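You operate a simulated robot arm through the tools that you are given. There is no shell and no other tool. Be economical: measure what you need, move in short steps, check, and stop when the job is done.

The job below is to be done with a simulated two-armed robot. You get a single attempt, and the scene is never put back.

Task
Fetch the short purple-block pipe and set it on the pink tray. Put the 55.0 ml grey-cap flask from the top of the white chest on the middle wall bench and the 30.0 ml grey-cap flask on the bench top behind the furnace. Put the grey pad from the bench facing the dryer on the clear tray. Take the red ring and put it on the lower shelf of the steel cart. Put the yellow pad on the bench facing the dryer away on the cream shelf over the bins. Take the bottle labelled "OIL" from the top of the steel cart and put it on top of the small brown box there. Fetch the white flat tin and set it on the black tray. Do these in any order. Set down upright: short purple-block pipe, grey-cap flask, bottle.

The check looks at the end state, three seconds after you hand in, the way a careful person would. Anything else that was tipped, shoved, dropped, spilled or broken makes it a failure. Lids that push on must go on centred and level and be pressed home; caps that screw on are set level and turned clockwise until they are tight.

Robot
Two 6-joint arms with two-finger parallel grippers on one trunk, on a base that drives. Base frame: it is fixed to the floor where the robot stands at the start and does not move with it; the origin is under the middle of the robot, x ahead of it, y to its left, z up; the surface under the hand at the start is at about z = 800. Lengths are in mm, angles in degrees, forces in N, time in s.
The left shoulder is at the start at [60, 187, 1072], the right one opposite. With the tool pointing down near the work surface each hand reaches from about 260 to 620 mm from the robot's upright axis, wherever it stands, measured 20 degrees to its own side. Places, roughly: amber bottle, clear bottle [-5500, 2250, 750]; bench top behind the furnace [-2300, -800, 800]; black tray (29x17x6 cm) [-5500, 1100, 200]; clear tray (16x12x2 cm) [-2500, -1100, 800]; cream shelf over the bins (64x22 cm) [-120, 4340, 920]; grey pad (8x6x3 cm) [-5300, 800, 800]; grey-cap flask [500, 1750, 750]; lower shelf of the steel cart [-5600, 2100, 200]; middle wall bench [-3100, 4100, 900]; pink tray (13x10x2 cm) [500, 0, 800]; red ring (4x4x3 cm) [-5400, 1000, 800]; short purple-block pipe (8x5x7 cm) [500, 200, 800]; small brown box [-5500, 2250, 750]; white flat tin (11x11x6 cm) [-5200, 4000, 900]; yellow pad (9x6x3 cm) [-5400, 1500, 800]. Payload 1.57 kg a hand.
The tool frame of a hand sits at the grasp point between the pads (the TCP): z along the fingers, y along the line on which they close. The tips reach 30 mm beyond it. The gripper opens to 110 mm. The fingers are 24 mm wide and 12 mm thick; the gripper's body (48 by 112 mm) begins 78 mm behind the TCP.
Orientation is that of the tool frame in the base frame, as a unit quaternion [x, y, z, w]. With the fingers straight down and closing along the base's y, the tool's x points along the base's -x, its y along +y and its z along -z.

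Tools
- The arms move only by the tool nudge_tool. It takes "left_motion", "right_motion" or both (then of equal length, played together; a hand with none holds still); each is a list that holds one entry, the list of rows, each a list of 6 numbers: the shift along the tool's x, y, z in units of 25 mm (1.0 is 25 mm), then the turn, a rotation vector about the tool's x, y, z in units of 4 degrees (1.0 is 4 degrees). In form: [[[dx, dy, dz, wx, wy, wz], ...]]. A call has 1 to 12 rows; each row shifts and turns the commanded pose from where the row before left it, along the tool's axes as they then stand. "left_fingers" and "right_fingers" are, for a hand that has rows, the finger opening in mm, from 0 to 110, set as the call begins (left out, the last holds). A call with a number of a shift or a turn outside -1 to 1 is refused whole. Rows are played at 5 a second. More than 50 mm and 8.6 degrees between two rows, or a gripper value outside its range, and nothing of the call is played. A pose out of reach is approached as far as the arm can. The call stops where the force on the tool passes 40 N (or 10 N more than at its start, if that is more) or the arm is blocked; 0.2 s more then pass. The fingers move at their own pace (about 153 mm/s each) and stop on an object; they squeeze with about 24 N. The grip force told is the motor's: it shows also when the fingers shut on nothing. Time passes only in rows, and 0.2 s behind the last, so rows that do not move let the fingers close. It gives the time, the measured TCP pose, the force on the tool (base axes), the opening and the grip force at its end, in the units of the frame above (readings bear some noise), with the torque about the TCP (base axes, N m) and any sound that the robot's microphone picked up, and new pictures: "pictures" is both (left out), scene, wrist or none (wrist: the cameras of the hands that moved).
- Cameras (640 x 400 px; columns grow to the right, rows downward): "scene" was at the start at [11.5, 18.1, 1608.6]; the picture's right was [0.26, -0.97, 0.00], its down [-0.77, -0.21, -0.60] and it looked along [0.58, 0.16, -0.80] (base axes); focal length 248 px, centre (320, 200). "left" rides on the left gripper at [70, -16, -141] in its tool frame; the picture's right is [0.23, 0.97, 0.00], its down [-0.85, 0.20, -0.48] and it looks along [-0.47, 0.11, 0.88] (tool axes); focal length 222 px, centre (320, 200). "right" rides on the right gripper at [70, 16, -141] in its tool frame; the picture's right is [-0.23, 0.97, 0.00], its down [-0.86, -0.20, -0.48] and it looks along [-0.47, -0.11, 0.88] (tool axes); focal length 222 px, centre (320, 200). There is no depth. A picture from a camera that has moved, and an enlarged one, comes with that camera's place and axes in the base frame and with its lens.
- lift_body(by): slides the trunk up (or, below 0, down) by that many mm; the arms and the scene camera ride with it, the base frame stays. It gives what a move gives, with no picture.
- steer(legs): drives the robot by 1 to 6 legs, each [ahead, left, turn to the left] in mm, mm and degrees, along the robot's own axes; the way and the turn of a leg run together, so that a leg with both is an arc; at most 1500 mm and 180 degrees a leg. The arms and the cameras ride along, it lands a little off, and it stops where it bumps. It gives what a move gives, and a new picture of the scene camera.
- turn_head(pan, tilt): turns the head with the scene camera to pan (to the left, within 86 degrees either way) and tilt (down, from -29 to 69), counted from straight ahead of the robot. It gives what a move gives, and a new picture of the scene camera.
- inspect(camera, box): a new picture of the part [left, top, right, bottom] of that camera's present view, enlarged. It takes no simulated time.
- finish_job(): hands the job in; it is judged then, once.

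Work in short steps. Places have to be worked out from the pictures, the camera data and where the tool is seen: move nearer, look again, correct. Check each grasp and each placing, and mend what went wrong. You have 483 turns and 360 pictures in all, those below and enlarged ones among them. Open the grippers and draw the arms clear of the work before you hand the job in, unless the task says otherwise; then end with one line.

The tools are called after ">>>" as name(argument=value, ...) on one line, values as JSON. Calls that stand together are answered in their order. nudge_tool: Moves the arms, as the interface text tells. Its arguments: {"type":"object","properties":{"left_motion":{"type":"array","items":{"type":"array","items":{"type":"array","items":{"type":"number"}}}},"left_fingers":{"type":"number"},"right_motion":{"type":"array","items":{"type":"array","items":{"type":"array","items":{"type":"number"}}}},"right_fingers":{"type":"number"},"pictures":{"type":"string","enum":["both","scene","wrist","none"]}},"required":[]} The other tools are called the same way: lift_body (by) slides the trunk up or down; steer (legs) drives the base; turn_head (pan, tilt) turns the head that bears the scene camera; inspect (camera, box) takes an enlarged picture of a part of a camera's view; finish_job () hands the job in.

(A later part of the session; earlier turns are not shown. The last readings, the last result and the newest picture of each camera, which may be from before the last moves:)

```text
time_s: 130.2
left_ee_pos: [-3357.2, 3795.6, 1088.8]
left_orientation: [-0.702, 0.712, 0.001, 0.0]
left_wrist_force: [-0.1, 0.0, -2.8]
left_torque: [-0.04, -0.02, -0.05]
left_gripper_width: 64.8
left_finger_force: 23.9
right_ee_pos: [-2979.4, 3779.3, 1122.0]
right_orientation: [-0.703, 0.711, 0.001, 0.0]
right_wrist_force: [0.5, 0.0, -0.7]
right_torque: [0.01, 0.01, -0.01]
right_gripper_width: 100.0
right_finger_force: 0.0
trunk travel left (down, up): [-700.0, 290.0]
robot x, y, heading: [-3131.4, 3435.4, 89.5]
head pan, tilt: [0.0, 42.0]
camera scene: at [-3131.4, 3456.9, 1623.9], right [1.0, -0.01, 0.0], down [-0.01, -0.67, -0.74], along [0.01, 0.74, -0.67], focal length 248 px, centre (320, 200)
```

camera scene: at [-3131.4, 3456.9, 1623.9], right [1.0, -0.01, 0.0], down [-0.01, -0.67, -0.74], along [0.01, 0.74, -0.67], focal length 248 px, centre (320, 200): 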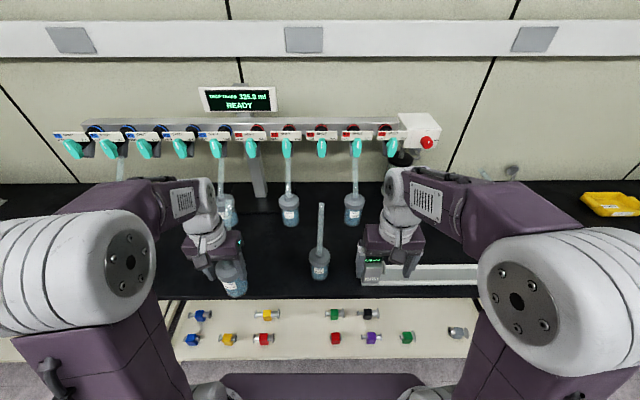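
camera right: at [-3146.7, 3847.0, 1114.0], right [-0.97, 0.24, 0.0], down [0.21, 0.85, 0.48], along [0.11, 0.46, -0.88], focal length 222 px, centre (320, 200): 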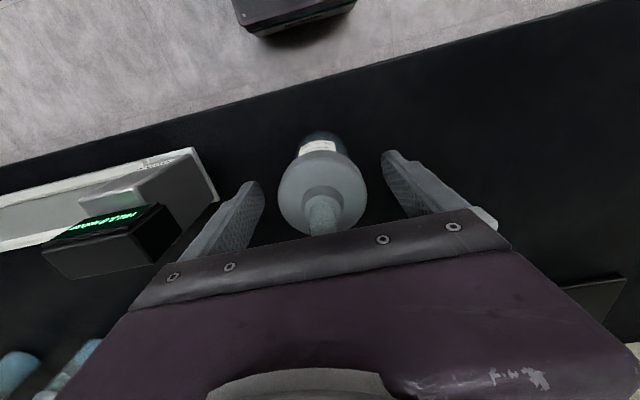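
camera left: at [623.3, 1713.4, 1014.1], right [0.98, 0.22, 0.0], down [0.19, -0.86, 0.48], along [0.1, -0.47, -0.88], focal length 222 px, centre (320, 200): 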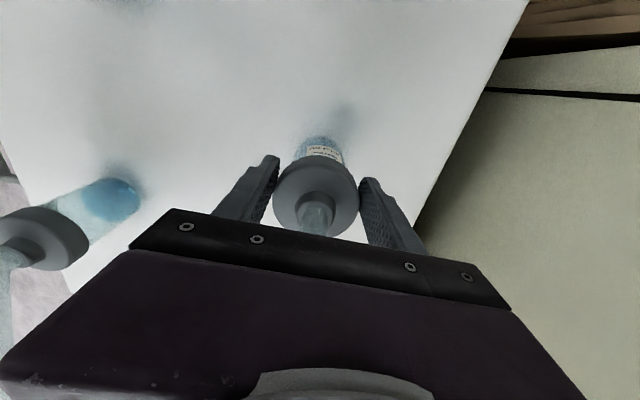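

The 55 ml flask stands upright on the middle wall bench. I check the other flask's seat in the left grip, and survey the room towards −y.

>>> inspect(camera="left", box=[200, 100, 440, 250])

>>> steer(legs=[[-250, 0, 0], [0, 0, 90]])

>>> turn_head(pan=60, tilt=20)

```text
2.67 times, centred on (320, 175) of left
camera zoom: at [-3342.2, 3725.7, 1229.7], right [-0.98, -0.21, 0.0], down [-0.19, 0.86, 0.48], along [-0.1, 0.47, -0.88], focal length 592 px, centre (320, 267)
```

zoom: 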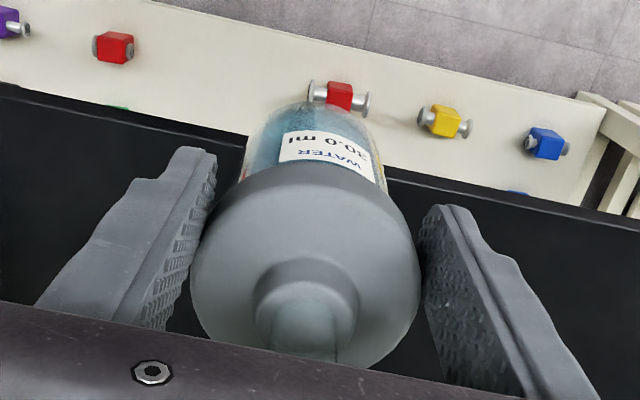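

```text
time_s: 135.9
left_ee_pos: [-3490.6, 2952.3, 1087.9]
left_orientation: [1.0, -0.001, 0.0, 0.0]
left_wrist_force: [0.0, -0.8, -1.8]
left_torque: [0.0, -0.08, -0.02]
left_gripper_width: 64.5
left_finger_force: 23.9
right_ee_pos: [-3480.3, 3330.4, 1122.9]
right_orientation: [1.0, 0.0, 0.0, 0.0]
right_wrist_force: [-0.8, -0.2, -0.2]
right_torque: [0.01, 0.02, -0.01]
right_gripper_width: 100.0
right_finger_force: 0.1
trunk travel left (down, up): [-700.0, 290.0]
robot x, y, heading: [-3135.4, 3185.1, -179.9]
head pan, tilt: [0.0, 42.0]
camera scene: at [-3158.2, 3181.2, 1623.9], right [0.0, 1.0, 0.0], down [0.67, 0.0, -0.74], along [-0.74, 0.0, -0.67], focal length 248 px, centre (320, 200)
```

scene: 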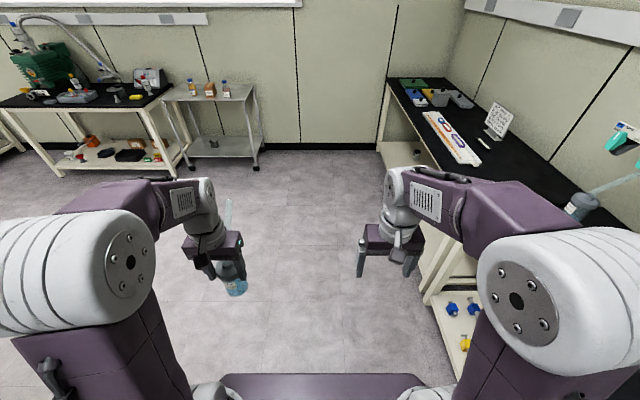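

```text
time_s: 137.2
left_ee_pos: [-3491.6, 2952.0, 1089.0]
left_orientation: [1.0, -0.001, 0.0, 0.0]
left_wrist_force: [0.2, 0.5, -2.5]
left_torque: [-0.02, -0.02, 0.04]
left_gripper_width: 64.4
left_finger_force: 24.2
right_ee_pos: [-3480.5, 3330.3, 1121.4]
right_orientation: [1.0, 0.001, 0.0, 0.0]
right_wrist_force: [0.5, 0.1, -0.1]
right_torque: [0.01, -0.03, 0.0]
right_gripper_width: 99.8
right_finger_force: 0.1
trunk travel left (down, up): [-700.0, 290.0]
robot x, y, heading: [-3137.4, 3182.9, -179.9]
head pan, tilt: [60.0, 20.0]
camera scene: at [-3121.1, 3100.6, 1658.2], right [-0.87, 0.5, 0.0], down [0.17, 0.3, -0.94], along [-0.47, -0.81, -0.34], focal length 248 px, centre (320, 200)
```

scene: 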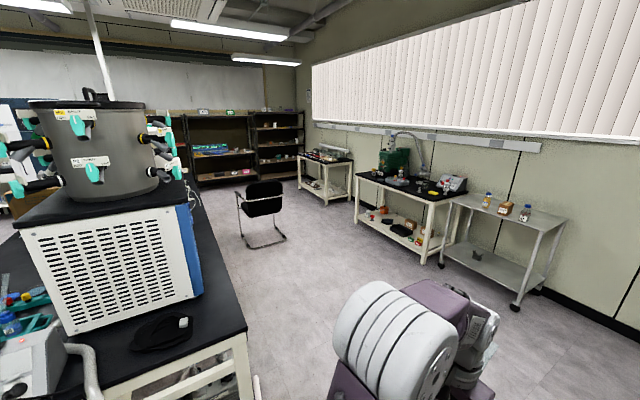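

The cap is creeping a little in the left grip, so I deliver this flask next. I turn to face −y, move over to the aisle at x≈−4700 and drive down past the chair.

>>> steer(legs=[[0, 0, 90], [0, -1500, 0], [1000, -50, 0]])

>>> turn_head(pan=25, tilt=15)

```text
time_s: 153.3
left_ee_pos: [-4447.1, 1811.9, 1088.7]
left_orientation: [0.703, 0.711, 0.0, 0.0]
left_wrist_force: [0.1, 0.7, -1.6]
left_torque: [0.03, 0.0, 0.02]
left_gripper_width: 63.9
left_finger_force: 24.4
right_ee_pos: [-4825.2, 1816.9, 1121.4]
right_orientation: [0.702, 0.713, 0.0, 0.0]
right_wrist_force: [-0.2, 0.0, -0.7]
right_torque: [0.02, -0.03, 0.05]
right_gripper_width: 99.9
right_finger_force: 0.0
trunk travel left (down, up): [-700.0, 290.0]
robot x, y, heading: [-4684.4, 2162.8, -89.0]
head pan, tilt: [60.0, 20.0]
camera scene: at [-4600.6, 2179.5, 1658.2], right [-0.49, -0.87, 0.0], down [-0.3, 0.17, -0.94], along [0.82, -0.46, -0.34], focal length 248 px, centre (320, 200)
```

scene: 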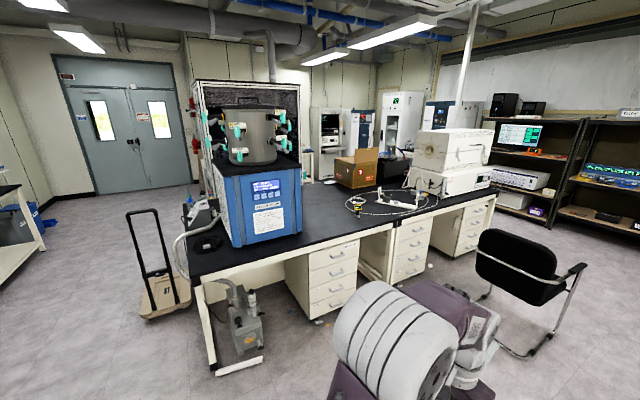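

```text
time_s: 154.3
left_ee_pos: [-4445.6, 1811.9, 1088.5]
left_orientation: [0.703, 0.711, 0.0, 0.0]
left_wrist_force: [-0.7, -0.4, -2.3]
left_torque: [0.04, 0.02, -0.01]
left_gripper_width: 63.7
left_finger_force: 23.5
right_ee_pos: [-4825.2, 1817.5, 1122.3]
right_orientation: [0.702, 0.713, 0.0, 0.0]
right_wrist_force: [-0.7, 0.8, 0.0]
right_torque: [-0.06, 0.01, -0.02]
right_gripper_width: 100.2
right_finger_force: 0.1
trunk travel left (down, up): [-700.0, 290.0]
robot x, y, heading: [-4680.7, 2167.3, -89.3]
head pan, tilt: [25.0, 15.0]
camera scene: at [-4641.1, 2140.7, 1666.4], right [-0.9, -0.44, 0.0], down [-0.11, 0.23, -0.97], along [0.42, -0.87, -0.26], focal length 248 px, centre (320, 200)
```

scene: 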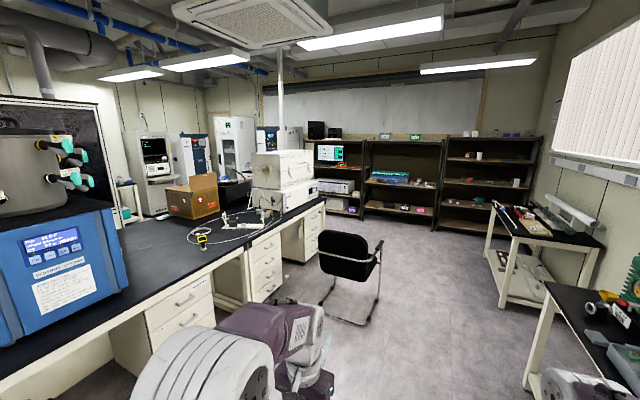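

The island's furnace end is at about y≈−600 to −1300. I drive down the aisle keeping clear of the chair, and look left.

>>> steer(legs=[[0, -120, -1], [1500, 0, 0], [1500, 0, 0]])

>>> turn_head(pan=70, tilt=15)

```text
time_s: 169.8
left_ee_pos: [-4542.1, -1237.8, 1088.8]
left_orientation: [0.709, 0.706, 0.0, -0.001]
left_wrist_force: [0.7, -0.9, -1.8]
left_torque: [0.06, 0.03, 0.03]
left_gripper_width: 63.7
left_finger_force: 23.9
right_ee_pos: [-4920.7, -1225.8, 1122.7]
right_orientation: [0.708, 0.706, 0.0, 0.0]
right_wrist_force: [0.4, 0.1, -0.4]
right_torque: [-0.01, 0.03, 0.01]
right_gripper_width: 99.7
right_finger_force: 0.0
trunk travel left (down, up): [-700.0, 290.0]
robot x, y, heading: [-4772.3, -881.3, -90.0]
head pan, tilt: [25.0, 15.0]
camera scene: at [-4731.9, -906.3, 1666.4], right [-0.91, -0.42, 0.0], down [-0.11, 0.23, -0.97], along [0.41, -0.88, -0.26], focal length 248 px, centre (320, 200)
```

scene: 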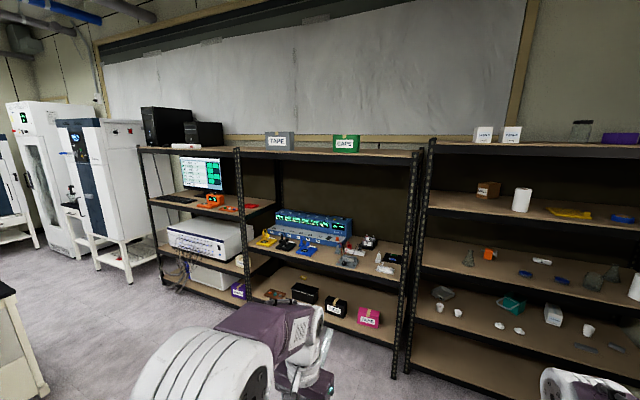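

```text
time_s: 170.9
left_ee_pos: [-4542.4, -1238.3, 1087.2]
left_orientation: [0.709, 0.705, 0.0, 0.0]
left_wrist_force: [0.6, 0.7, -2.3]
left_torque: [0.07, 0.03, 0.0]
left_gripper_width: 63.5
left_finger_force: 23.8
right_ee_pos: [-4919.7, -1226.9, 1122.5]
right_orientation: [0.708, 0.707, 0.0, 0.0]
right_wrist_force: [-0.2, -0.1, 0.0]
right_torque: [0.02, 0.02, -0.02]
right_gripper_width: 99.9
right_finger_force: 0.0
trunk travel left (down, up): [-700.0, 290.0]
robot x, y, heading: [-4771.4, -879.9, -90.2]
head pan, tilt: [70.0, 15.0]
camera scene: at [-4683.6, -854.1, 1666.4], right [-0.34, -0.94, 0.0], down [-0.24, 0.09, -0.97], along [0.91, -0.33, -0.26], focal length 248 px, centre (320, 200)
```

scene: 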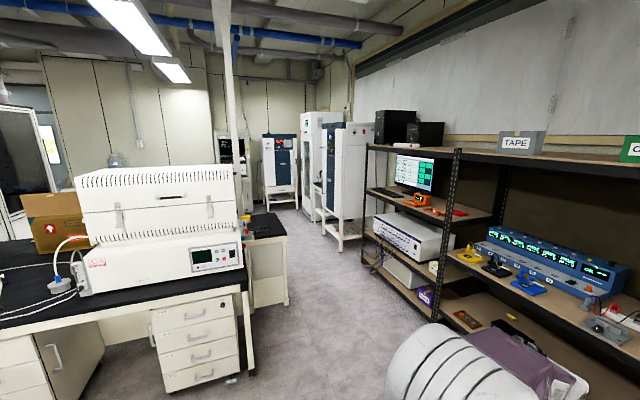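

The far bench behind the furnace has its corner near (−2720, −1271), top z≈800. I drive round the end to stand south of it, facing it.

>>> steer(legs=[[950, 0, 0], [0, 0, 90], [1500, 0, 0], [750, 0, 0], [0, 0, 90]])

>>> turn_head(pan=0, tilt=40)

```text
time_s: 194.0
left_ee_pos: [-2739.8, -1524.7, 1088.6]
left_orientation: [-0.684, 0.73, 0.0, 0.0]
left_wrist_force: [0.2, 0.6, -1.8]
left_torque: [-0.08, 0.03, 0.0]
left_gripper_width: 63.0
left_finger_force: 24.2
right_ee_pos: [-2363.0, -1558.9, 1123.5]
right_orientation: [-0.685, 0.729, -0.001, 0.0]
right_wrist_force: [-0.2, 0.6, -0.8]
right_torque: [0.01, -0.02, -0.03]
right_gripper_width: 99.9
right_finger_force: 0.1
trunk travel left (down, up): [-700.0, 290.0]
robot x, y, heading: [-2530.8, -1896.0, 86.3]
head pan, tilt: [70.0, 15.0]
camera scene: at [-2621.2, -1918.8, 1666.4], right [0.4, 0.92, 0.0], down [0.24, -0.1, -0.97], along [-0.89, 0.39, -0.26], focal length 248 px, centre (320, 200)
```

scene: 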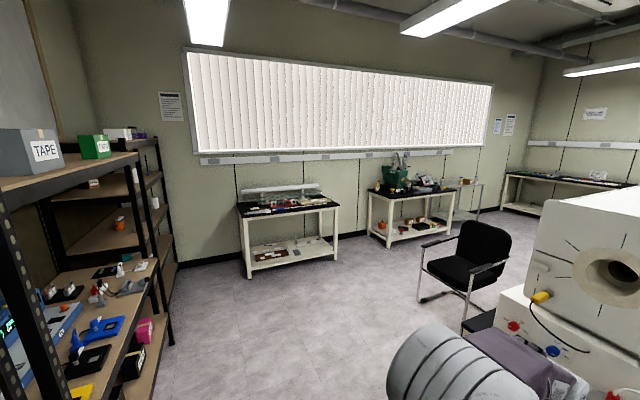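

```text
time_s: 195.4
left_ee_pos: [-2739.1, -1523.0, 1088.5]
left_orientation: [-0.684, 0.729, 0.0, 0.0]
left_wrist_force: [-0.6, -0.1, -1.6]
left_torque: [-0.06, 0.03, 0.01]
left_gripper_width: 62.7
left_finger_force: 24.0
right_ee_pos: [-2362.0, -1559.7, 1121.6]
right_orientation: [-0.685, 0.728, 0.0, 0.0]
right_wrist_force: [0.0, -0.3, -0.3]
right_torque: [-0.01, 0.01, 0.02]
right_gripper_width: 100.1
right_finger_force: 0.1
trunk travel left (down, up): [-700.0, 290.0]
robot x, y, heading: [-2529.4, -1899.0, 86.5]
head pan, tilt: [0.0, 40.0]
camera scene: at [-2530.5, -1871.2, 1626.9], right [1.0, -0.06, 0.0], down [-0.04, -0.64, -0.77], along [0.05, 0.76, -0.64], focal length 248 px, centre (320, 200)
```

scene: 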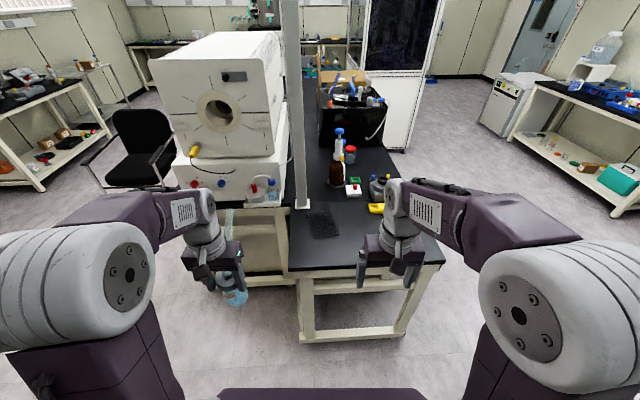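

The bench end spans x −2610…−1990 with front edge y≈−1320; clear tray at about (−2470, −1060); front strip around (−2320, −1200) is free. I shift the robot right and forward.

>>> steer(legs=[[0, -330, 3.5], [250, 0, 0]])

```text
time_s: 199.1
left_ee_pos: [-2428.9, -1298.4, 1088.6]
left_orientation: [-0.707, 0.708, 0.0, 0.0]
left_wrist_force: [0.6, -0.4, -1.7]
left_torque: [-0.02, -0.01, 0.01]
left_gripper_width: 62.7
left_finger_force: 24.5
right_ee_pos: [-2051.8, -1308.3, 1122.6]
right_orientation: [0.708, -0.706, 0.001, 0.0]
right_wrist_force: [0.1, 0.4, -0.3]
right_torque: [-0.04, -0.01, 0.03]
right_gripper_width: 99.9
right_finger_force: 0.1
trunk travel left (down, up): [-700.0, 290.0]
robot x, y, heading: [-2197.8, -1656.3, 90.2]
head pan, tilt: [0.0, 40.0]
camera scene: at [-2199.1, -1631.7, 1626.9], right [1.0, 0.0, 0.0], down [0.0, -0.64, -0.77], along [0.0, 0.77, -0.64], focal length 248 px, centre (320, 200)
```

scene: 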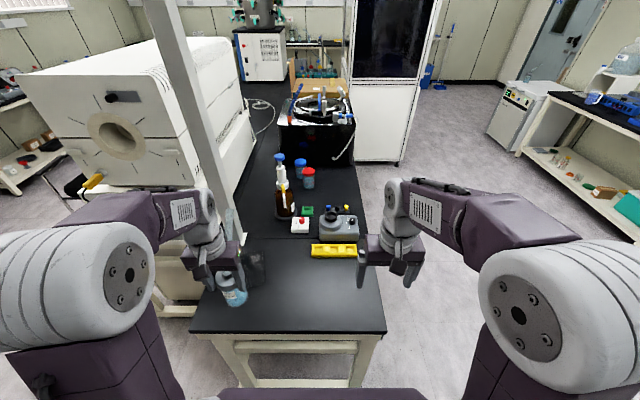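

The bench has a seam at y≈−890; I zoom to see what lies around it before choosing the spot.

>>> inspect(camera="scene", box=[190, 150, 400, 345])

>>> inspect(camera="left", box=[0, 0, 640, 400])

```text
2.05 times, centred on (295, 248) of scene
camera zoom: at [-2199.1, -1631.7, 1626.9], right [1.0, 0.0, 0.0], down [0.0, -0.64, -0.77], along [0.0, 0.77, -0.64], focal length 508 px, centre (371, 103)
```

zoom: 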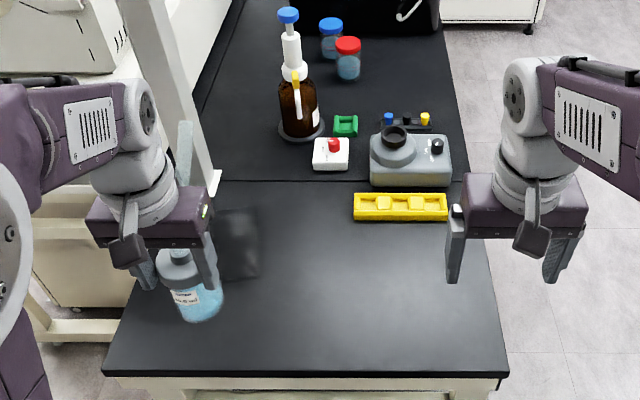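

```text
1.00 times, centred on (320, 200) of left (not enlarged: the box is as wide or as high as the picture)
camera zoom: at [-2413.1, -1367.1, 1229.6], right [-0.97, -0.23, 0.0], down [-0.2, 0.86, 0.48], along [-0.11, 0.47, -0.88], focal length 222 px, centre (320, 200)
```

zoom: 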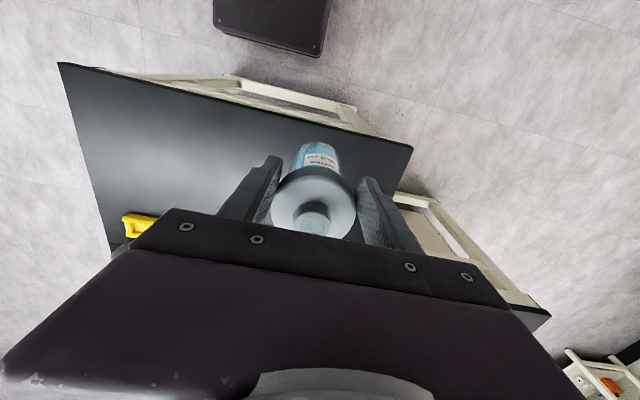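

The area x −2600…−2000, y −1300…−300 fits "behind the furnace"; best free patch on the rear top is near (−2110, −520), reachable from the east side. I drive round there.

>>> steer(legs=[[-150, 0, 0], [0, -880, 0], [1260, 0, 0], [0, 0, 90]])

```text
time_s: 214.4
left_ee_pos: [-1703.3, -742.4, 1089.1]
left_orientation: [1.0, -0.009, -0.001, 0.0]
left_wrist_force: [-0.3, 0.7, -1.4]
left_torque: [-0.03, -0.07, 0.01]
left_gripper_width: 62.5
left_finger_force: 24.3
right_ee_pos: [-1686.2, -365.0, 1122.5]
right_orientation: [1.0, -0.007, 0.0, -0.001]
right_wrist_force: [-0.1, 0.0, -0.6]
right_torque: [-0.01, -0.01, -0.03]
right_gripper_width: 100.0
right_finger_force: 0.0
trunk travel left (down, up): [-700.0, 290.0]
robot x, y, heading: [-1343.4, -520.4, 179.5]
head pan, tilt: [0.0, 40.0]
camera scene: at [-1367.7, -519.4, 1626.8], right [0.01, 1.0, 0.0], down [0.64, -0.01, -0.77], along [-0.77, 0.01, -0.64], focal length 248 px, centre (320, 200)
```

scene: 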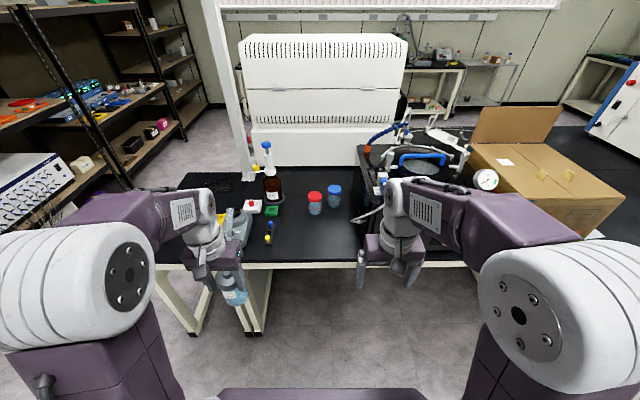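

Free patch confirmed near (−2090, −520). I move the right hand outward and drive ahead 250 mm.

>>> nudge_tool(right_motion=[[[0.5, -1, 0, 0, 0, 0], [0.5, -1, 0, 0, 0, 0], [0.5, -1, 0, 0, 0, 0], [0.5, -1, 0, 0, 0, 0]]], pictures="none")

>>> steer(legs=[[250, 0, 0]])

```text
time_s: 215.4
left_ee_pos: [-1701.8, -742.4, 1089.5]
left_orientation: [1.0, -0.009, 0.001, 0.001]
left_wrist_force: [-0.6, 0.3, -2.0]
left_torque: [0.0, -0.08, -0.03]
left_gripper_width: 62.4
left_finger_force: 24.0
right_ee_pos: [-1634.7, -266.0, 1121.4]
right_orientation: [1.0, -0.007, 0.0, 0.0]
right_wrist_force: [-0.1, -0.3, 1.1]
right_torque: [0.03, 0.0, 0.03]
right_gripper_width: 100.1
right_finger_force: 0.1
trunk travel left (down, up): [-700.0, 290.0]
robot x, y, heading: [-1341.9, -519.1, 179.2]
head pan, tilt: [0.0, 40.0]
```

```text
time_s: 217.3
left_ee_pos: [-1950.9, -738.2, 1089.4]
left_orientation: [1.0, -0.01, -0.001, 0.001]
left_wrist_force: [0.3, -0.7, -0.5]
left_torque: [0.01, -0.06, 0.0]
left_gripper_width: 62.3
left_finger_force: 23.9
right_ee_pos: [-1882.2, -261.9, 1122.3]
right_orientation: [1.0, -0.008, 0.0, 0.001]
right_wrist_force: [-0.4, 0.4, 0.4]
right_torque: [0.01, -0.02, -0.01]
right_gripper_width: 99.9
right_finger_force: 0.0
trunk travel left (down, up): [-700.0, 290.0]
robot x, y, heading: [-1591.3, -514.7, 179.0]
head pan, tilt: [0.0, 40.0]
camera scene: at [-1616.3, -515.7, 1626.9], right [0.02, 1.0, 0.0], down [0.64, -0.01, -0.77], along [-0.77, 0.01, -0.64], focal length 248 px, centre (320, 200)
```

scene: 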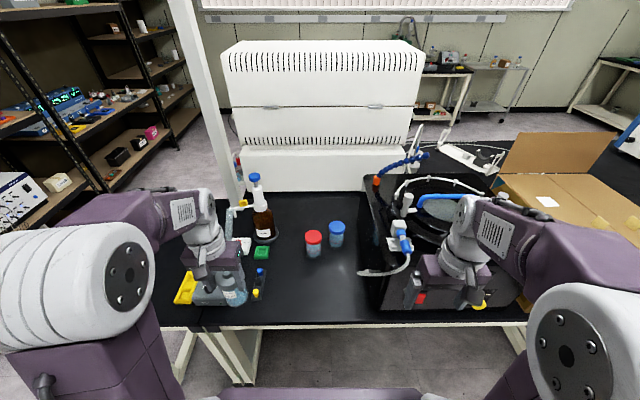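

I move the left hand sideways first, then forward over (−2100, −535).

>>> nudge_tool(left_motion=[[[0, -1, 0, 0, 0, 0], [0, -1, 0, 0, 0, 0], [0, -1, 0, 0, 0, 0], [0, -1, 0, 0, 0, 0], [0, -1, 0, 0, 0, 0], [0, -1, 0, 0, 0, 0], [-1, -1, 0, 0, 0, 0], [-1, -1, 0, 0, 0, 0], [-1, 0, 0, 0, 0, 0], [-1, 0, 0, 0, 0, 0], [-1, 0, 0, 0, 0, 0], [-0.9, 0, 0, 0, 0, 0]]], pictures="both")

```text
time_s: 219.9
left_ee_pos: [-2096.2, -535.7, 1086.8]
left_orientation: [1.0, -0.01, 0.001, 0.0]
left_wrist_force: [0.1, -0.2, -1.8]
left_torque: [-0.01, -0.04, -0.02]
left_gripper_width: 61.8
left_finger_force: 23.9
right_ee_pos: [-1885.6, -262.2, 1120.9]
right_orientation: [1.0, -0.008, 0.001, 0.0]
right_wrist_force: [-0.2, 0.6, 0.6]
right_torque: [0.04, -0.01, -0.03]
right_gripper_width: 100.1
right_finger_force: 0.0
trunk travel left (down, up): [-700.0, 290.0]
robot x, y, heading: [-1590.1, -514.8, 179.0]
head pan, tilt: [0.0, 40.0]
camera scene: at [-1618.9, -515.7, 1626.8], right [0.02, 1.0, 0.0], down [0.64, -0.01, -0.77], along [-0.77, 0.01, -0.64], focal length 248 px, centre (320, 200)
camera left: at [-2026.3, -519.2, 1227.5], right [0.21, -0.98, 0.0], down [-0.86, -0.18, 0.48], along [-0.47, -0.1, -0.88], focal length 222 px, centre (320, 200)
```

scene: 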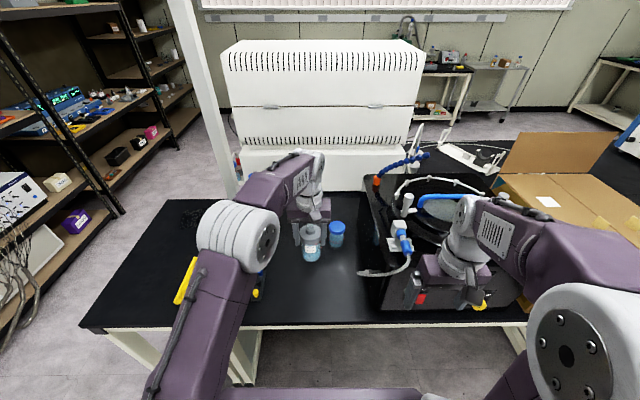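
left: 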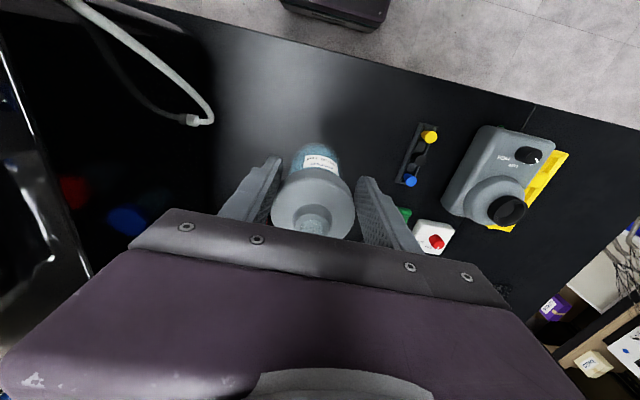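

Clear around. I lower to about z=925, then in small steps.

>>> nudge_tool(left_motion=[[[0, 0, 1, 0, 0, 0], [0, 0, 1, 0, 0, 0], [0, 0, 1, 0, 0, 0], [0, 0, 1, 0, 0, 0], [0, 0, 1, 0, 0, 0], [0, 0, 1, 0, 0, 0], [0, 0, 0.4, 0, 0, 0], [0, 0, 0, 0, 0, 0]]], pictures="wrist")

>>> nudge_tool(left_motion=[[[0, 0, 0.2, 0, 0, 0], [0, 0, 0.2, 0, 0, 0], [0, 0, 0.2, 0, 0, 0], [0, 0, 0, 0, 0, 0]]], pictures="none")

```text
time_s: 221.7
left_ee_pos: [-2094.9, -534.3, 929.6]
left_orientation: [1.0, -0.01, 0.0, 0.0]
left_wrist_force: [0.4, -0.4, -1.4]
left_torque: [0.0, -0.06, 0.01]
left_gripper_width: 61.5
left_finger_force: 24.1
right_ee_pos: [-1884.0, -261.1, 1119.6]
right_orientation: [1.0, -0.009, 0.0, -0.001]
right_wrist_force: [-0.4, 0.2, 0.3]
right_torque: [-0.02, 0.0, 0.0]
right_gripper_width: 100.1
right_finger_force: 0.0
trunk travel left (down, up): [-700.0, 290.0]
robot x, y, heading: [-1589.1, -513.9, 179.1]
head pan, tilt: [0.0, 40.0]
camera left: at [-2025.1, -518.4, 1069.1], right [0.21, -0.98, 0.0], down [-0.86, -0.18, 0.48], along [-0.47, -0.1, -0.88], focal length 222 px, centre (320, 200)
```

left: 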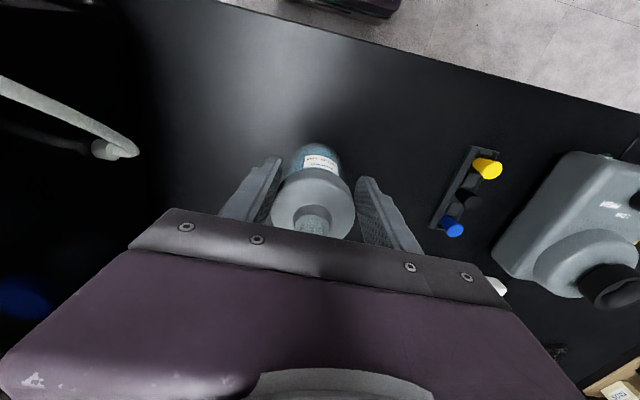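

```text
time_s: 222.7
left_ee_pos: [-2095.9, -534.7, 915.4]
left_orientation: [1.0, -0.009, -0.001, 0.0]
left_wrist_force: [-0.1, 0.0, 10.0]
left_torque: [0.01, 0.49, 0.0]
left_gripper_width: 61.2
left_finger_force: 24.1
right_ee_pos: [-1882.4, -261.8, 1122.1]
right_orientation: [1.0, -0.008, -0.001, 0.0]
right_wrist_force: [-0.5, -0.1, -0.3]
right_torque: [-0.01, 0.01, 0.0]
right_gripper_width: 100.3
right_finger_force: 0.1
trunk travel left (down, up): [-700.0, 290.0]
robot x, y, heading: [-1591.5, -516.9, 178.9]
head pan, tilt: [0.0, 40.0]
```

Contact at 915 with the load on the far bottom edge — slight tilt in the grip. I press 1 mm more to let it settle flat, then look.

>>> nudge_tool(left_motion=[[[0, 0, 0.05, 0, 0, 0], [0, 0, 0, 0, 0, 0], [0, 0, 0, 0, 0, 0]]], pictures="both")

```text
time_s: 223.5
left_ee_pos: [-2094.7, -535.0, 915.1]
left_orientation: [1.0, -0.009, -0.001, 0.0]
left_wrist_force: [3.2, 0.7, 15.9]
left_torque: [0.16, 0.5, 0.0]
left_gripper_width: 60.9
left_finger_force: 23.9
right_ee_pos: [-1881.7, -261.5, 1122.3]
right_orientation: [1.0, -0.008, -0.001, 0.0]
right_wrist_force: [0.3, -0.4, -0.9]
right_torque: [-0.03, 0.0, -0.03]
right_gripper_width: 100.1
right_finger_force: 0.1
trunk travel left (down, up): [-700.0, 290.0]
robot x, y, heading: [-1593.2, -513.6, 179.0]
head pan, tilt: [0.0, 40.0]
camera scene: at [-1614.1, -515.4, 1627.0], right [0.02, 1.0, 0.0], down [0.64, -0.01, -0.77], along [-0.77, 0.01, -0.64], focal length 248 px, centre (320, 200)
camera left: at [-2024.4, -519.2, 1054.8], right [0.21, -0.98, 0.0], down [-0.86, -0.18, 0.48], along [-0.47, -0.1, -0.88], focal length 222 px, centre (320, 200)
```

scene: 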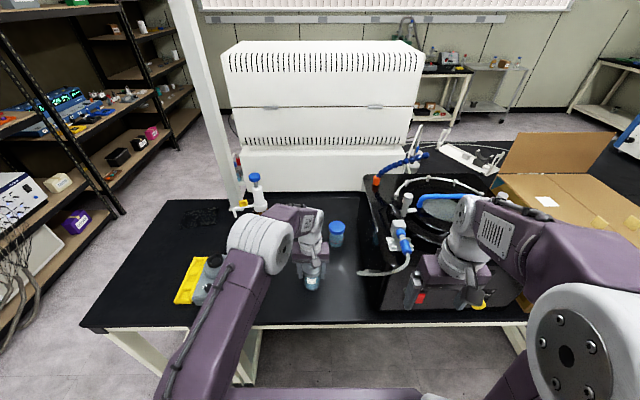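
left: 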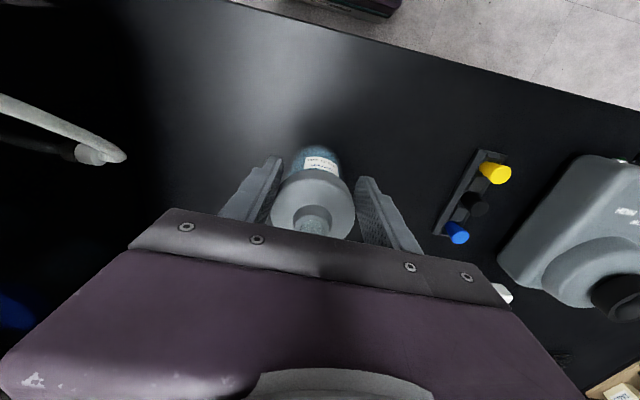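

I ease up 1 mm and open the fingers slowly in two stages.

>>> nudge_tool(left_motion=[[[0, 0, -0.06, 0, 0, 0], [0, 0, 0, 0, 0, 0]]], pictures="none")

>>> nudge_tool(left_motion=[[[0, 0, 0, 0, 0, 0], [0, 0, 0, 0, 0, 0], [0, 0, 0, 0, 0, 0], [0, 0, 0, 0, 0, 0]]], left_fingers=100, pictures="wrist")

```text
time_s: 224.1
left_ee_pos: [-2095.0, -535.0, 915.0]
left_orientation: [1.0, -0.009, 0.0, 0.001]
left_wrist_force: [2.5, 1.6, 8.6]
left_torque: [0.31, 0.14, -0.08]
left_gripper_width: 60.8
left_finger_force: 24.3
right_ee_pos: [-1882.2, -260.4, 1120.9]
right_orientation: [1.0, -0.008, 0.0, 0.0]
right_wrist_force: [1.0, -0.9, 0.0]
right_torque: [-0.02, 0.0, 0.02]
right_gripper_width: 99.9
right_finger_force: 0.1
trunk travel left (down, up): [-700.0, 290.0]
robot x, y, heading: [-1592.4, -514.9, 179.1]
head pan, tilt: [0.0, 40.0]
```

```text
time_s: 225.1
left_ee_pos: [-2097.0, -535.9, 914.6]
left_orientation: [1.0, -0.01, 0.0, 0.001]
left_wrist_force: [-0.2, 0.0, 0.4]
left_torque: [0.0, -0.03, 0.01]
left_gripper_width: 100.0
left_finger_force: 0.1
right_ee_pos: [-1884.2, -262.0, 1121.3]
right_orientation: [1.0, -0.007, 0.0, 0.0]
right_wrist_force: [-0.7, 0.1, -0.4]
right_torque: [0.0, -0.01, -0.01]
right_gripper_width: 100.2
right_finger_force: 0.0
trunk travel left (down, up): [-700.0, 290.0]
robot x, y, heading: [-1591.0, -514.8, 179.1]
head pan, tilt: [0.0, 40.0]
camera left: at [-2026.3, -519.6, 1054.8], right [0.21, -0.98, 0.0], down [-0.86, -0.18, 0.48], along [-0.47, -0.1, -0.88], focal length 222 px, centre (320, 200)
```

left: 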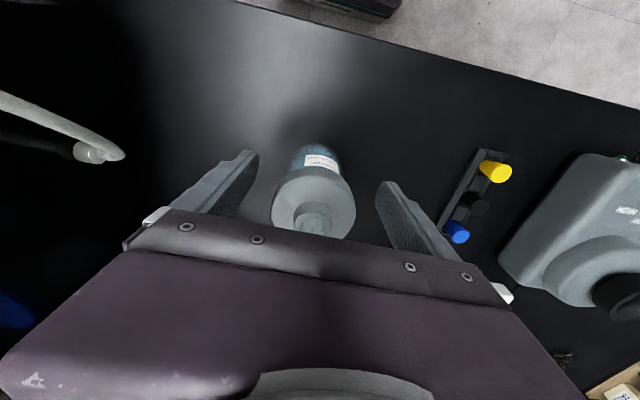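

Standing free. I lift straight up and draw back, then verify.

>>> nudge_tool(left_motion=[[[0, 0, -1, 0, 0, 0], [0, 0, -1, 0, 0, 0], [0, 0, -1, 0, 0, 0], [0, 0, -1, 0, 0, 0], [0, 0, -1, 0, 0, 0], [0, 0, -1, 0, 0, 0], [0.5, 0, -1, 0, 0, 0], [1, 0, -1, 0, 0, 0], [1, 0.5, 0, 0, 0, 0], [1, 1, 0, 0, 0, 0], [1, 1, 0, 0, 0, 0], [1, 1, 0, 0, 0, 0]]], pictures="none")

>>> inspect(camera="scene", box=[160, 170, 420, 335])

```text
time_s: 227.7
left_ee_pos: [-1960.8, -626.3, 1115.2]
left_orientation: [1.0, -0.01, 0.0, 0.0]
left_wrist_force: [0.3, 0.2, -0.4]
left_torque: [-0.01, 0.0, 0.04]
left_gripper_width: 100.0
left_finger_force: 0.1
right_ee_pos: [-1883.5, -263.2, 1121.8]
right_orientation: [1.0, -0.008, 0.0, -0.001]
right_wrist_force: [0.2, 0.0, -0.6]
right_torque: [0.02, 0.01, 0.01]
right_gripper_width: 99.8
right_finger_force: 0.2
trunk travel left (down, up): [-700.0, 290.0]
robot x, y, heading: [-1596.4, -516.4, 179.3]
head pan, tilt: [0.0, 40.0]
```

```text
2.42 times, centred on (290, 252) of scene
camera zoom: at [-1615.9, -516.7, 1626.9], right [0.02, 1.0, 0.0], down [0.64, -0.01, -0.77], along [-0.77, 0.01, -0.64], focal length 601 px, centre (393, 73)
```

zoom: 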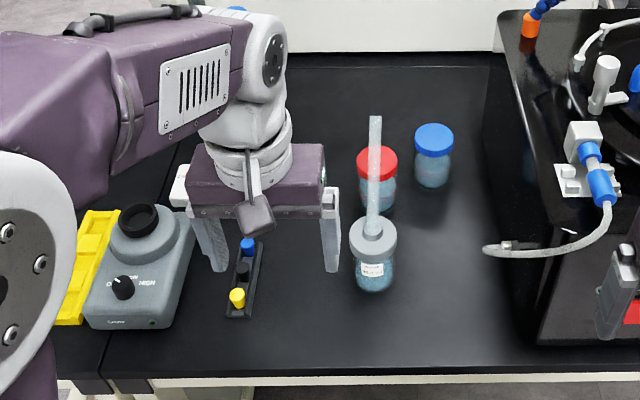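

The 30 ml flask stands properly. Next the bench facing the dryer: I drive back round the island end and up the west aisle, facing −x.

>>> steer(legs=[[-250, 0, 0], [0, 1350, 0], [1500, 0, 0], [1500, 0, 0]])

```text
time_s: 249.8
left_ee_pos: [-4731.2, -1907.9, 1114.7]
left_orientation: [1.0, -0.009, 0.0, 0.0]
left_wrist_force: [1.1, 0.0, -0.6]
left_torque: [0.02, 0.01, 0.01]
left_gripper_width: 100.2
left_finger_force: 0.0
right_ee_pos: [-4653.0, -1544.8, 1121.2]
right_orientation: [1.0, -0.008, 0.0, 0.0]
right_wrist_force: [0.4, -0.1, -0.3]
right_torque: [0.0, 0.01, 0.03]
right_gripper_width: 99.9
right_finger_force: 0.0
trunk travel left (down, up): [-700.0, 290.0]
robot x, y, heading: [-4358.9, -1796.3, 179.3]
head pan, tilt: [0.0, 40.0]
camera scene: at [-4386.8, -1798.3, 1626.8], right [0.01, 1.0, 0.0], down [0.64, -0.01, -0.77], along [-0.77, 0.01, -0.64], focal length 248 px, centre (320, 200)
```

scene: 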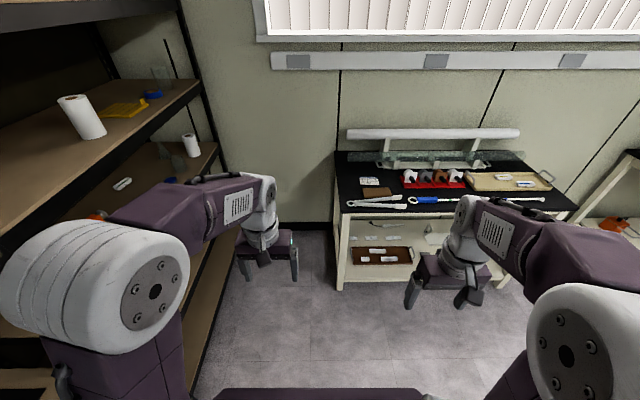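

>>> steer(legs=[[410, 0, 0.7], [0, -1500, 0], [0, -1400, 0]])

```text
time_s: 265.9
left_ee_pos: [-5150.2, 981.2, 1115.0]
left_orientation: [1.0, 0.01, 0.0, 0.0]
left_wrist_force: [-0.4, -0.6, 0.0]
left_torque: [0.0, -0.02, 0.01]
left_gripper_width: 100.0
left_finger_force: 0.0
right_ee_pos: [-5087.7, 1348.7, 1121.1]
right_orientation: [1.0, 0.012, 0.0, 0.001]
right_wrist_force: [0.2, 0.0, -0.3]
right_torque: [0.01, 0.0, 0.0]
right_gripper_width: 100.1
right_finger_force: 0.0
trunk travel left (down, up): [-700.0, 290.0]
robot x, y, heading: [-4789.4, 1106.9, -178.5]
head pan, tilt: [0.0, 40.0]
camera scene: at [-4811.2, 1106.1, 1626.8], right [-0.03, 1.0, 0.0], down [0.64, 0.02, -0.77], along [-0.77, -0.02, -0.64], focal length 248 px, centre (320, 200)
```

scene: 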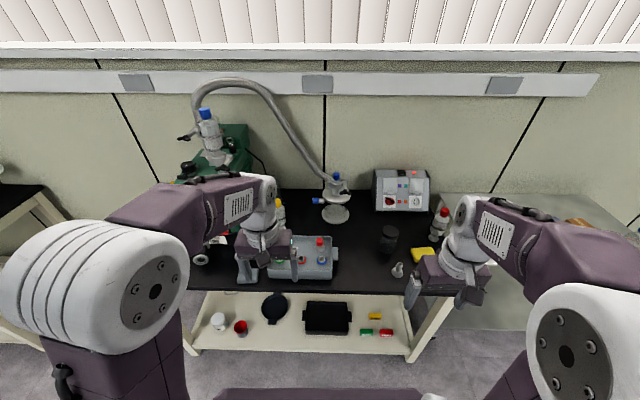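

I zoom in on the bench top to find the pads and ring.

>>> inspect(camera="scene", box=[180, 165, 480, 350])

>>> inspect(camera="left", box=[0, 0, 640, 400])

>>> inspect(camera="right", box=[0, 0, 640, 400])

```text
2.13 times, centred on (330, 258) of scene
camera zoom: at [-4811.2, 1106.1, 1626.8], right [-0.03, 1.0, 0.0], down [0.64, 0.02, -0.77], along [-0.77, -0.02, -0.64], focal length 529 px, centre (299, 77)
```

zoom: 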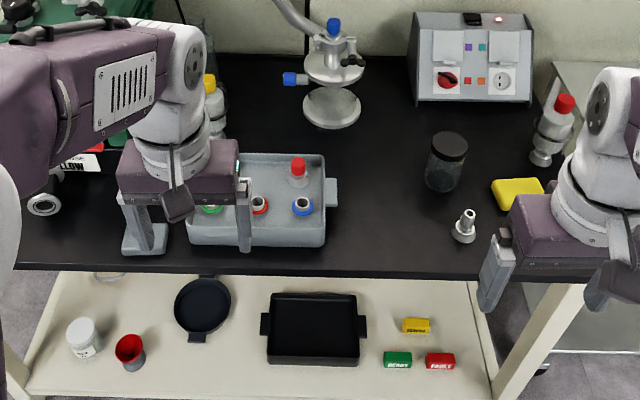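

```text
1.00 times, centred on (320, 200) of left (not enlarged: the box is as wide or as high as the picture)
camera zoom: at [-5081.2, 1000.9, 1255.4], right [0.25, -0.97, 0.0], down [-0.85, -0.22, 0.48], along [-0.46, -0.12, -0.88], focal length 222 px, centre (320, 200)
```

zoom: 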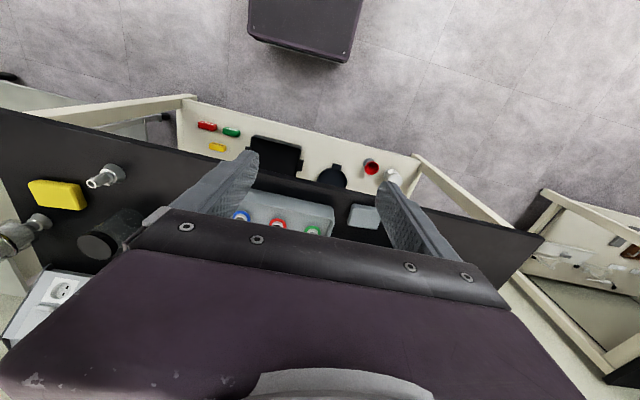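

```text
1.00 times, centred on (320, 200) of right (not enlarged: the box is as wide or as high as the picture)
camera zoom: at [-5018.7, 1333.9, 1262.7], right [-0.2, -0.98, 0.0], down [-0.86, 0.18, 0.48], along [-0.47, 0.1, -0.88], focal length 222 px, centre (320, 200)
```

zoom: 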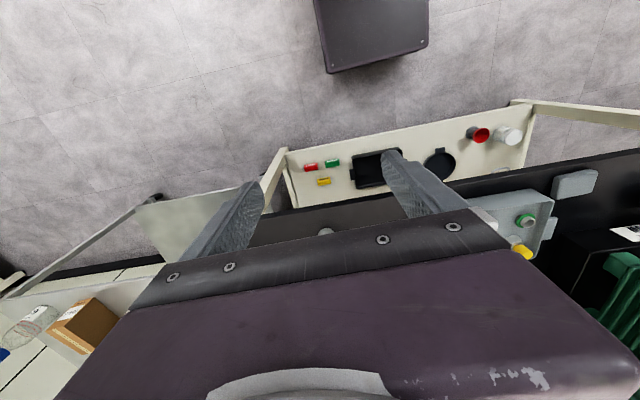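

Grey pad at ≈(−5325, 833), yellow pad ≈(−5455, 1503), red ring ≈(−5389, 1021) in a grey tray; black tray on the lower shelf. I start with the ring: drive ahead 140 mm and bring the left hand over it.

>>> steer(legs=[[140, 0, -1.5]])

>>> nudge_tool(left_motion=[[[-1, -0.5, 0, 0, 0, 0], [-1, -0.5, 0, 0, 0, 0], [-1, -0.5, 0.5, 0, 0, 0], [0, 0, 1, 0, 0, 0], [0, 0, 1, 0, 0, 0]]], left_fingers=80, pictures="wrist")

```text
time_s: 267.2
left_ee_pos: [-5290.1, 990.5, 1114.5]
left_orientation: [1.0, -0.003, -0.001, 0.0]
left_wrist_force: [0.4, -0.6, -0.2]
left_torque: [-0.01, 0.04, -0.04]
left_gripper_width: 99.8
left_finger_force: 0.1
right_ee_pos: [-5218.0, 1354.9, 1121.2]
right_orientation: [1.0, -0.002, -0.001, 0.0]
right_wrist_force: [-0.8, -0.2, 0.1]
right_torque: [0.01, 0.01, 0.03]
right_gripper_width: 99.8
right_finger_force: 0.0
trunk travel left (down, up): [-700.0, 290.0]
robot x, y, heading: [-4923.4, 1111.8, 179.9]
head pan, tilt: [0.0, 40.0]
camera scene: at [-4947.9, 1105.5, 1626.9], right [0.0, 1.0, 0.0], down [0.64, 0.0, -0.77], along [-0.77, 0.0, -0.64], focal length 248 px, centre (320, 200)
```

scene: 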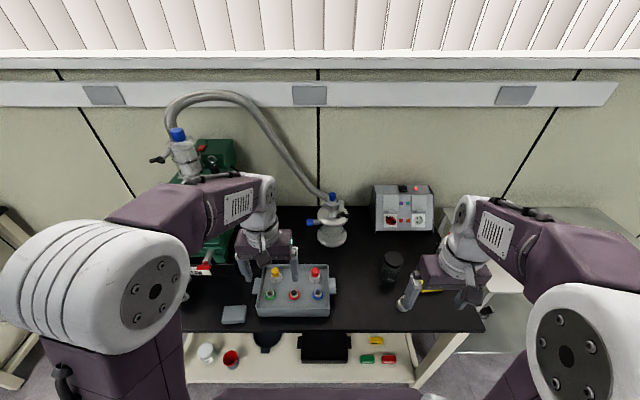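

```text
time_s: 268.4
left_ee_pos: [-5365.7, 1030.1, 1052.3]
left_orientation: [1.0, -0.002, 0.0, 0.0]
left_wrist_force: [0.9, -0.9, -0.4]
left_torque: [0.0, -0.04, 0.01]
left_gripper_width: 80.2
left_finger_force: 0.0
right_ee_pos: [-5220.3, 1355.0, 1121.0]
right_orientation: [1.0, 0.0, 0.001, 0.0]
right_wrist_force: [0.3, -0.5, 0.0]
right_torque: [0.0, -0.04, 0.02]
right_gripper_width: 100.0
right_finger_force: 0.1
trunk travel left (down, up): [-700.0, 290.0]
robot x, y, heading: [-4927.4, 1105.6, 179.9]
head pan, tilt: [0.0, 40.0]
camera left: at [-5297.1, 1046.6, 1192.4], right [0.22, -0.97, 0.0], down [-0.86, -0.19, 0.48], along [-0.47, -0.11, -0.88], focal length 222 px, centre (320, 200)
```

left: 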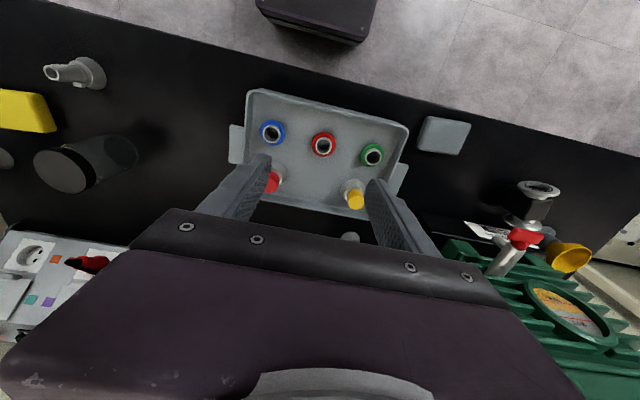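

>>> inspect(camera="left", box=[230, 80, 470, 225])

>>> inspect(camera="scene", box=[240, 255, 350, 325])

```text
2.67 times, centred on (350, 152) of left
camera zoom: at [-5297.1, 1046.6, 1192.4], right [0.22, -0.97, 0.0], down [-0.86, -0.19, 0.48], along [-0.47, -0.11, -0.88], focal length 592 px, centre (240, 327)
```

zoom: 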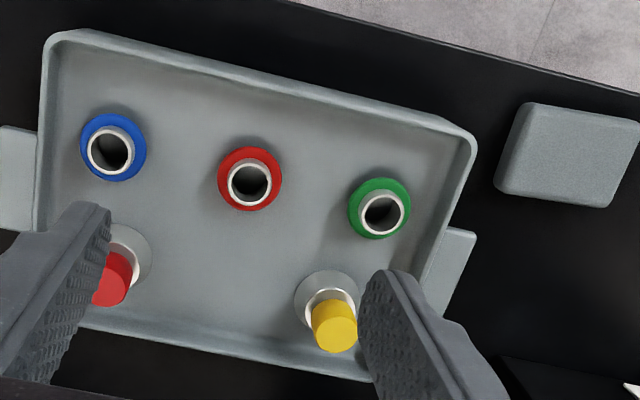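

```text
5.71 times, centred on (295, 290) of scene
camera zoom: at [-4950.8, 1105.4, 1626.9], right [0.0, 1.0, 0.0], down [0.64, 0.0, -0.77], along [-0.77, 0.0, -0.64], focal length 1416 px, centre (463, -314)
```

zoom: 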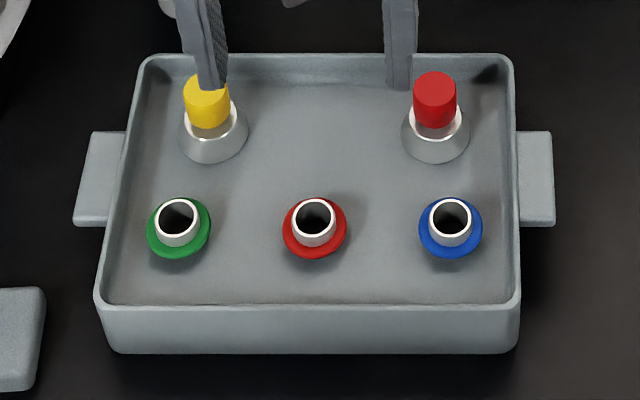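

The red ring is a collar with a red disc at about (−5393, 1016), flanked by blue and green ones 82 mm away. I move above it with a narrower opening and go lower for a better look.

>>> nudge_tool(left_motion=[[[-0.6, 0.3, 0, 0, 0, 0], [-0.48, 0.26, 0, 0, 0, 0], [0, 0, 1, 0, 0, 0], [0, 0, 1, 0, 0, 0], [0, 0, 1, 0, 0, 0], [0, 0, 1, 0, 0, 0], [0, 0, 0.5, 0, 0, 0]]], left_fingers=62, pictures="both")

```text
time_s: 270.0
left_ee_pos: [-5395.0, 1014.3, 938.8]
left_orientation: [1.0, -0.004, 0.001, 0.0]
left_wrist_force: [0.6, 0.2, 0.6]
left_torque: [0.0, 0.01, -0.02]
left_gripper_width: 62.0
left_finger_force: 0.1
right_ee_pos: [-5221.0, 1355.0, 1121.9]
right_orientation: [1.0, 0.0, 0.0, 0.0]
right_wrist_force: [0.1, -0.5, -0.4]
right_torque: [0.0, 0.02, 0.02]
right_gripper_width: 100.4
right_finger_force: 0.1
trunk travel left (down, up): [-700.0, 290.0]
robot x, y, heading: [-4924.3, 1105.8, 179.9]
head pan, tilt: [0.0, 40.0]
camera scene: at [-4950.5, 1105.4, 1626.9], right [0.0, 1.0, 0.0], down [0.64, 0.0, -0.77], along [-0.77, 0.0, -0.64], focal length 248 px, centre (320, 200)
camera left: at [-5325.7, 1031.6, 1079.9], right [0.22, -0.97, 0.0], down [-0.86, -0.19, 0.48], along [-0.47, -0.11, -0.88], focal length 222 px, centre (320, 200)
```

scene: 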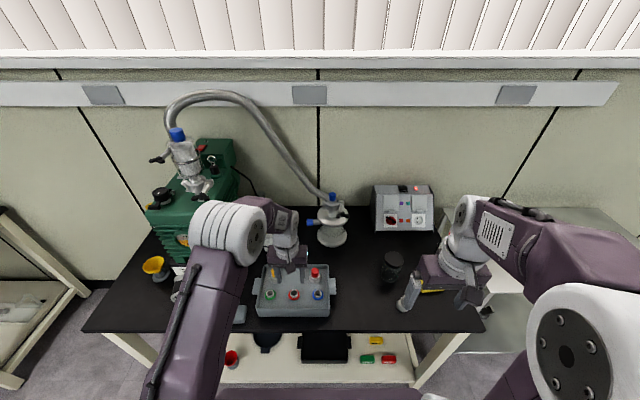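
left: 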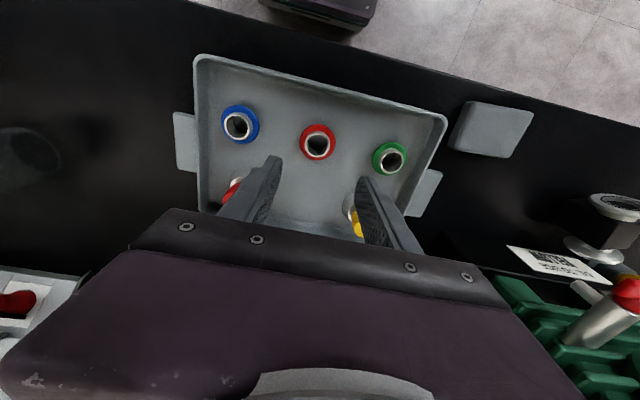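

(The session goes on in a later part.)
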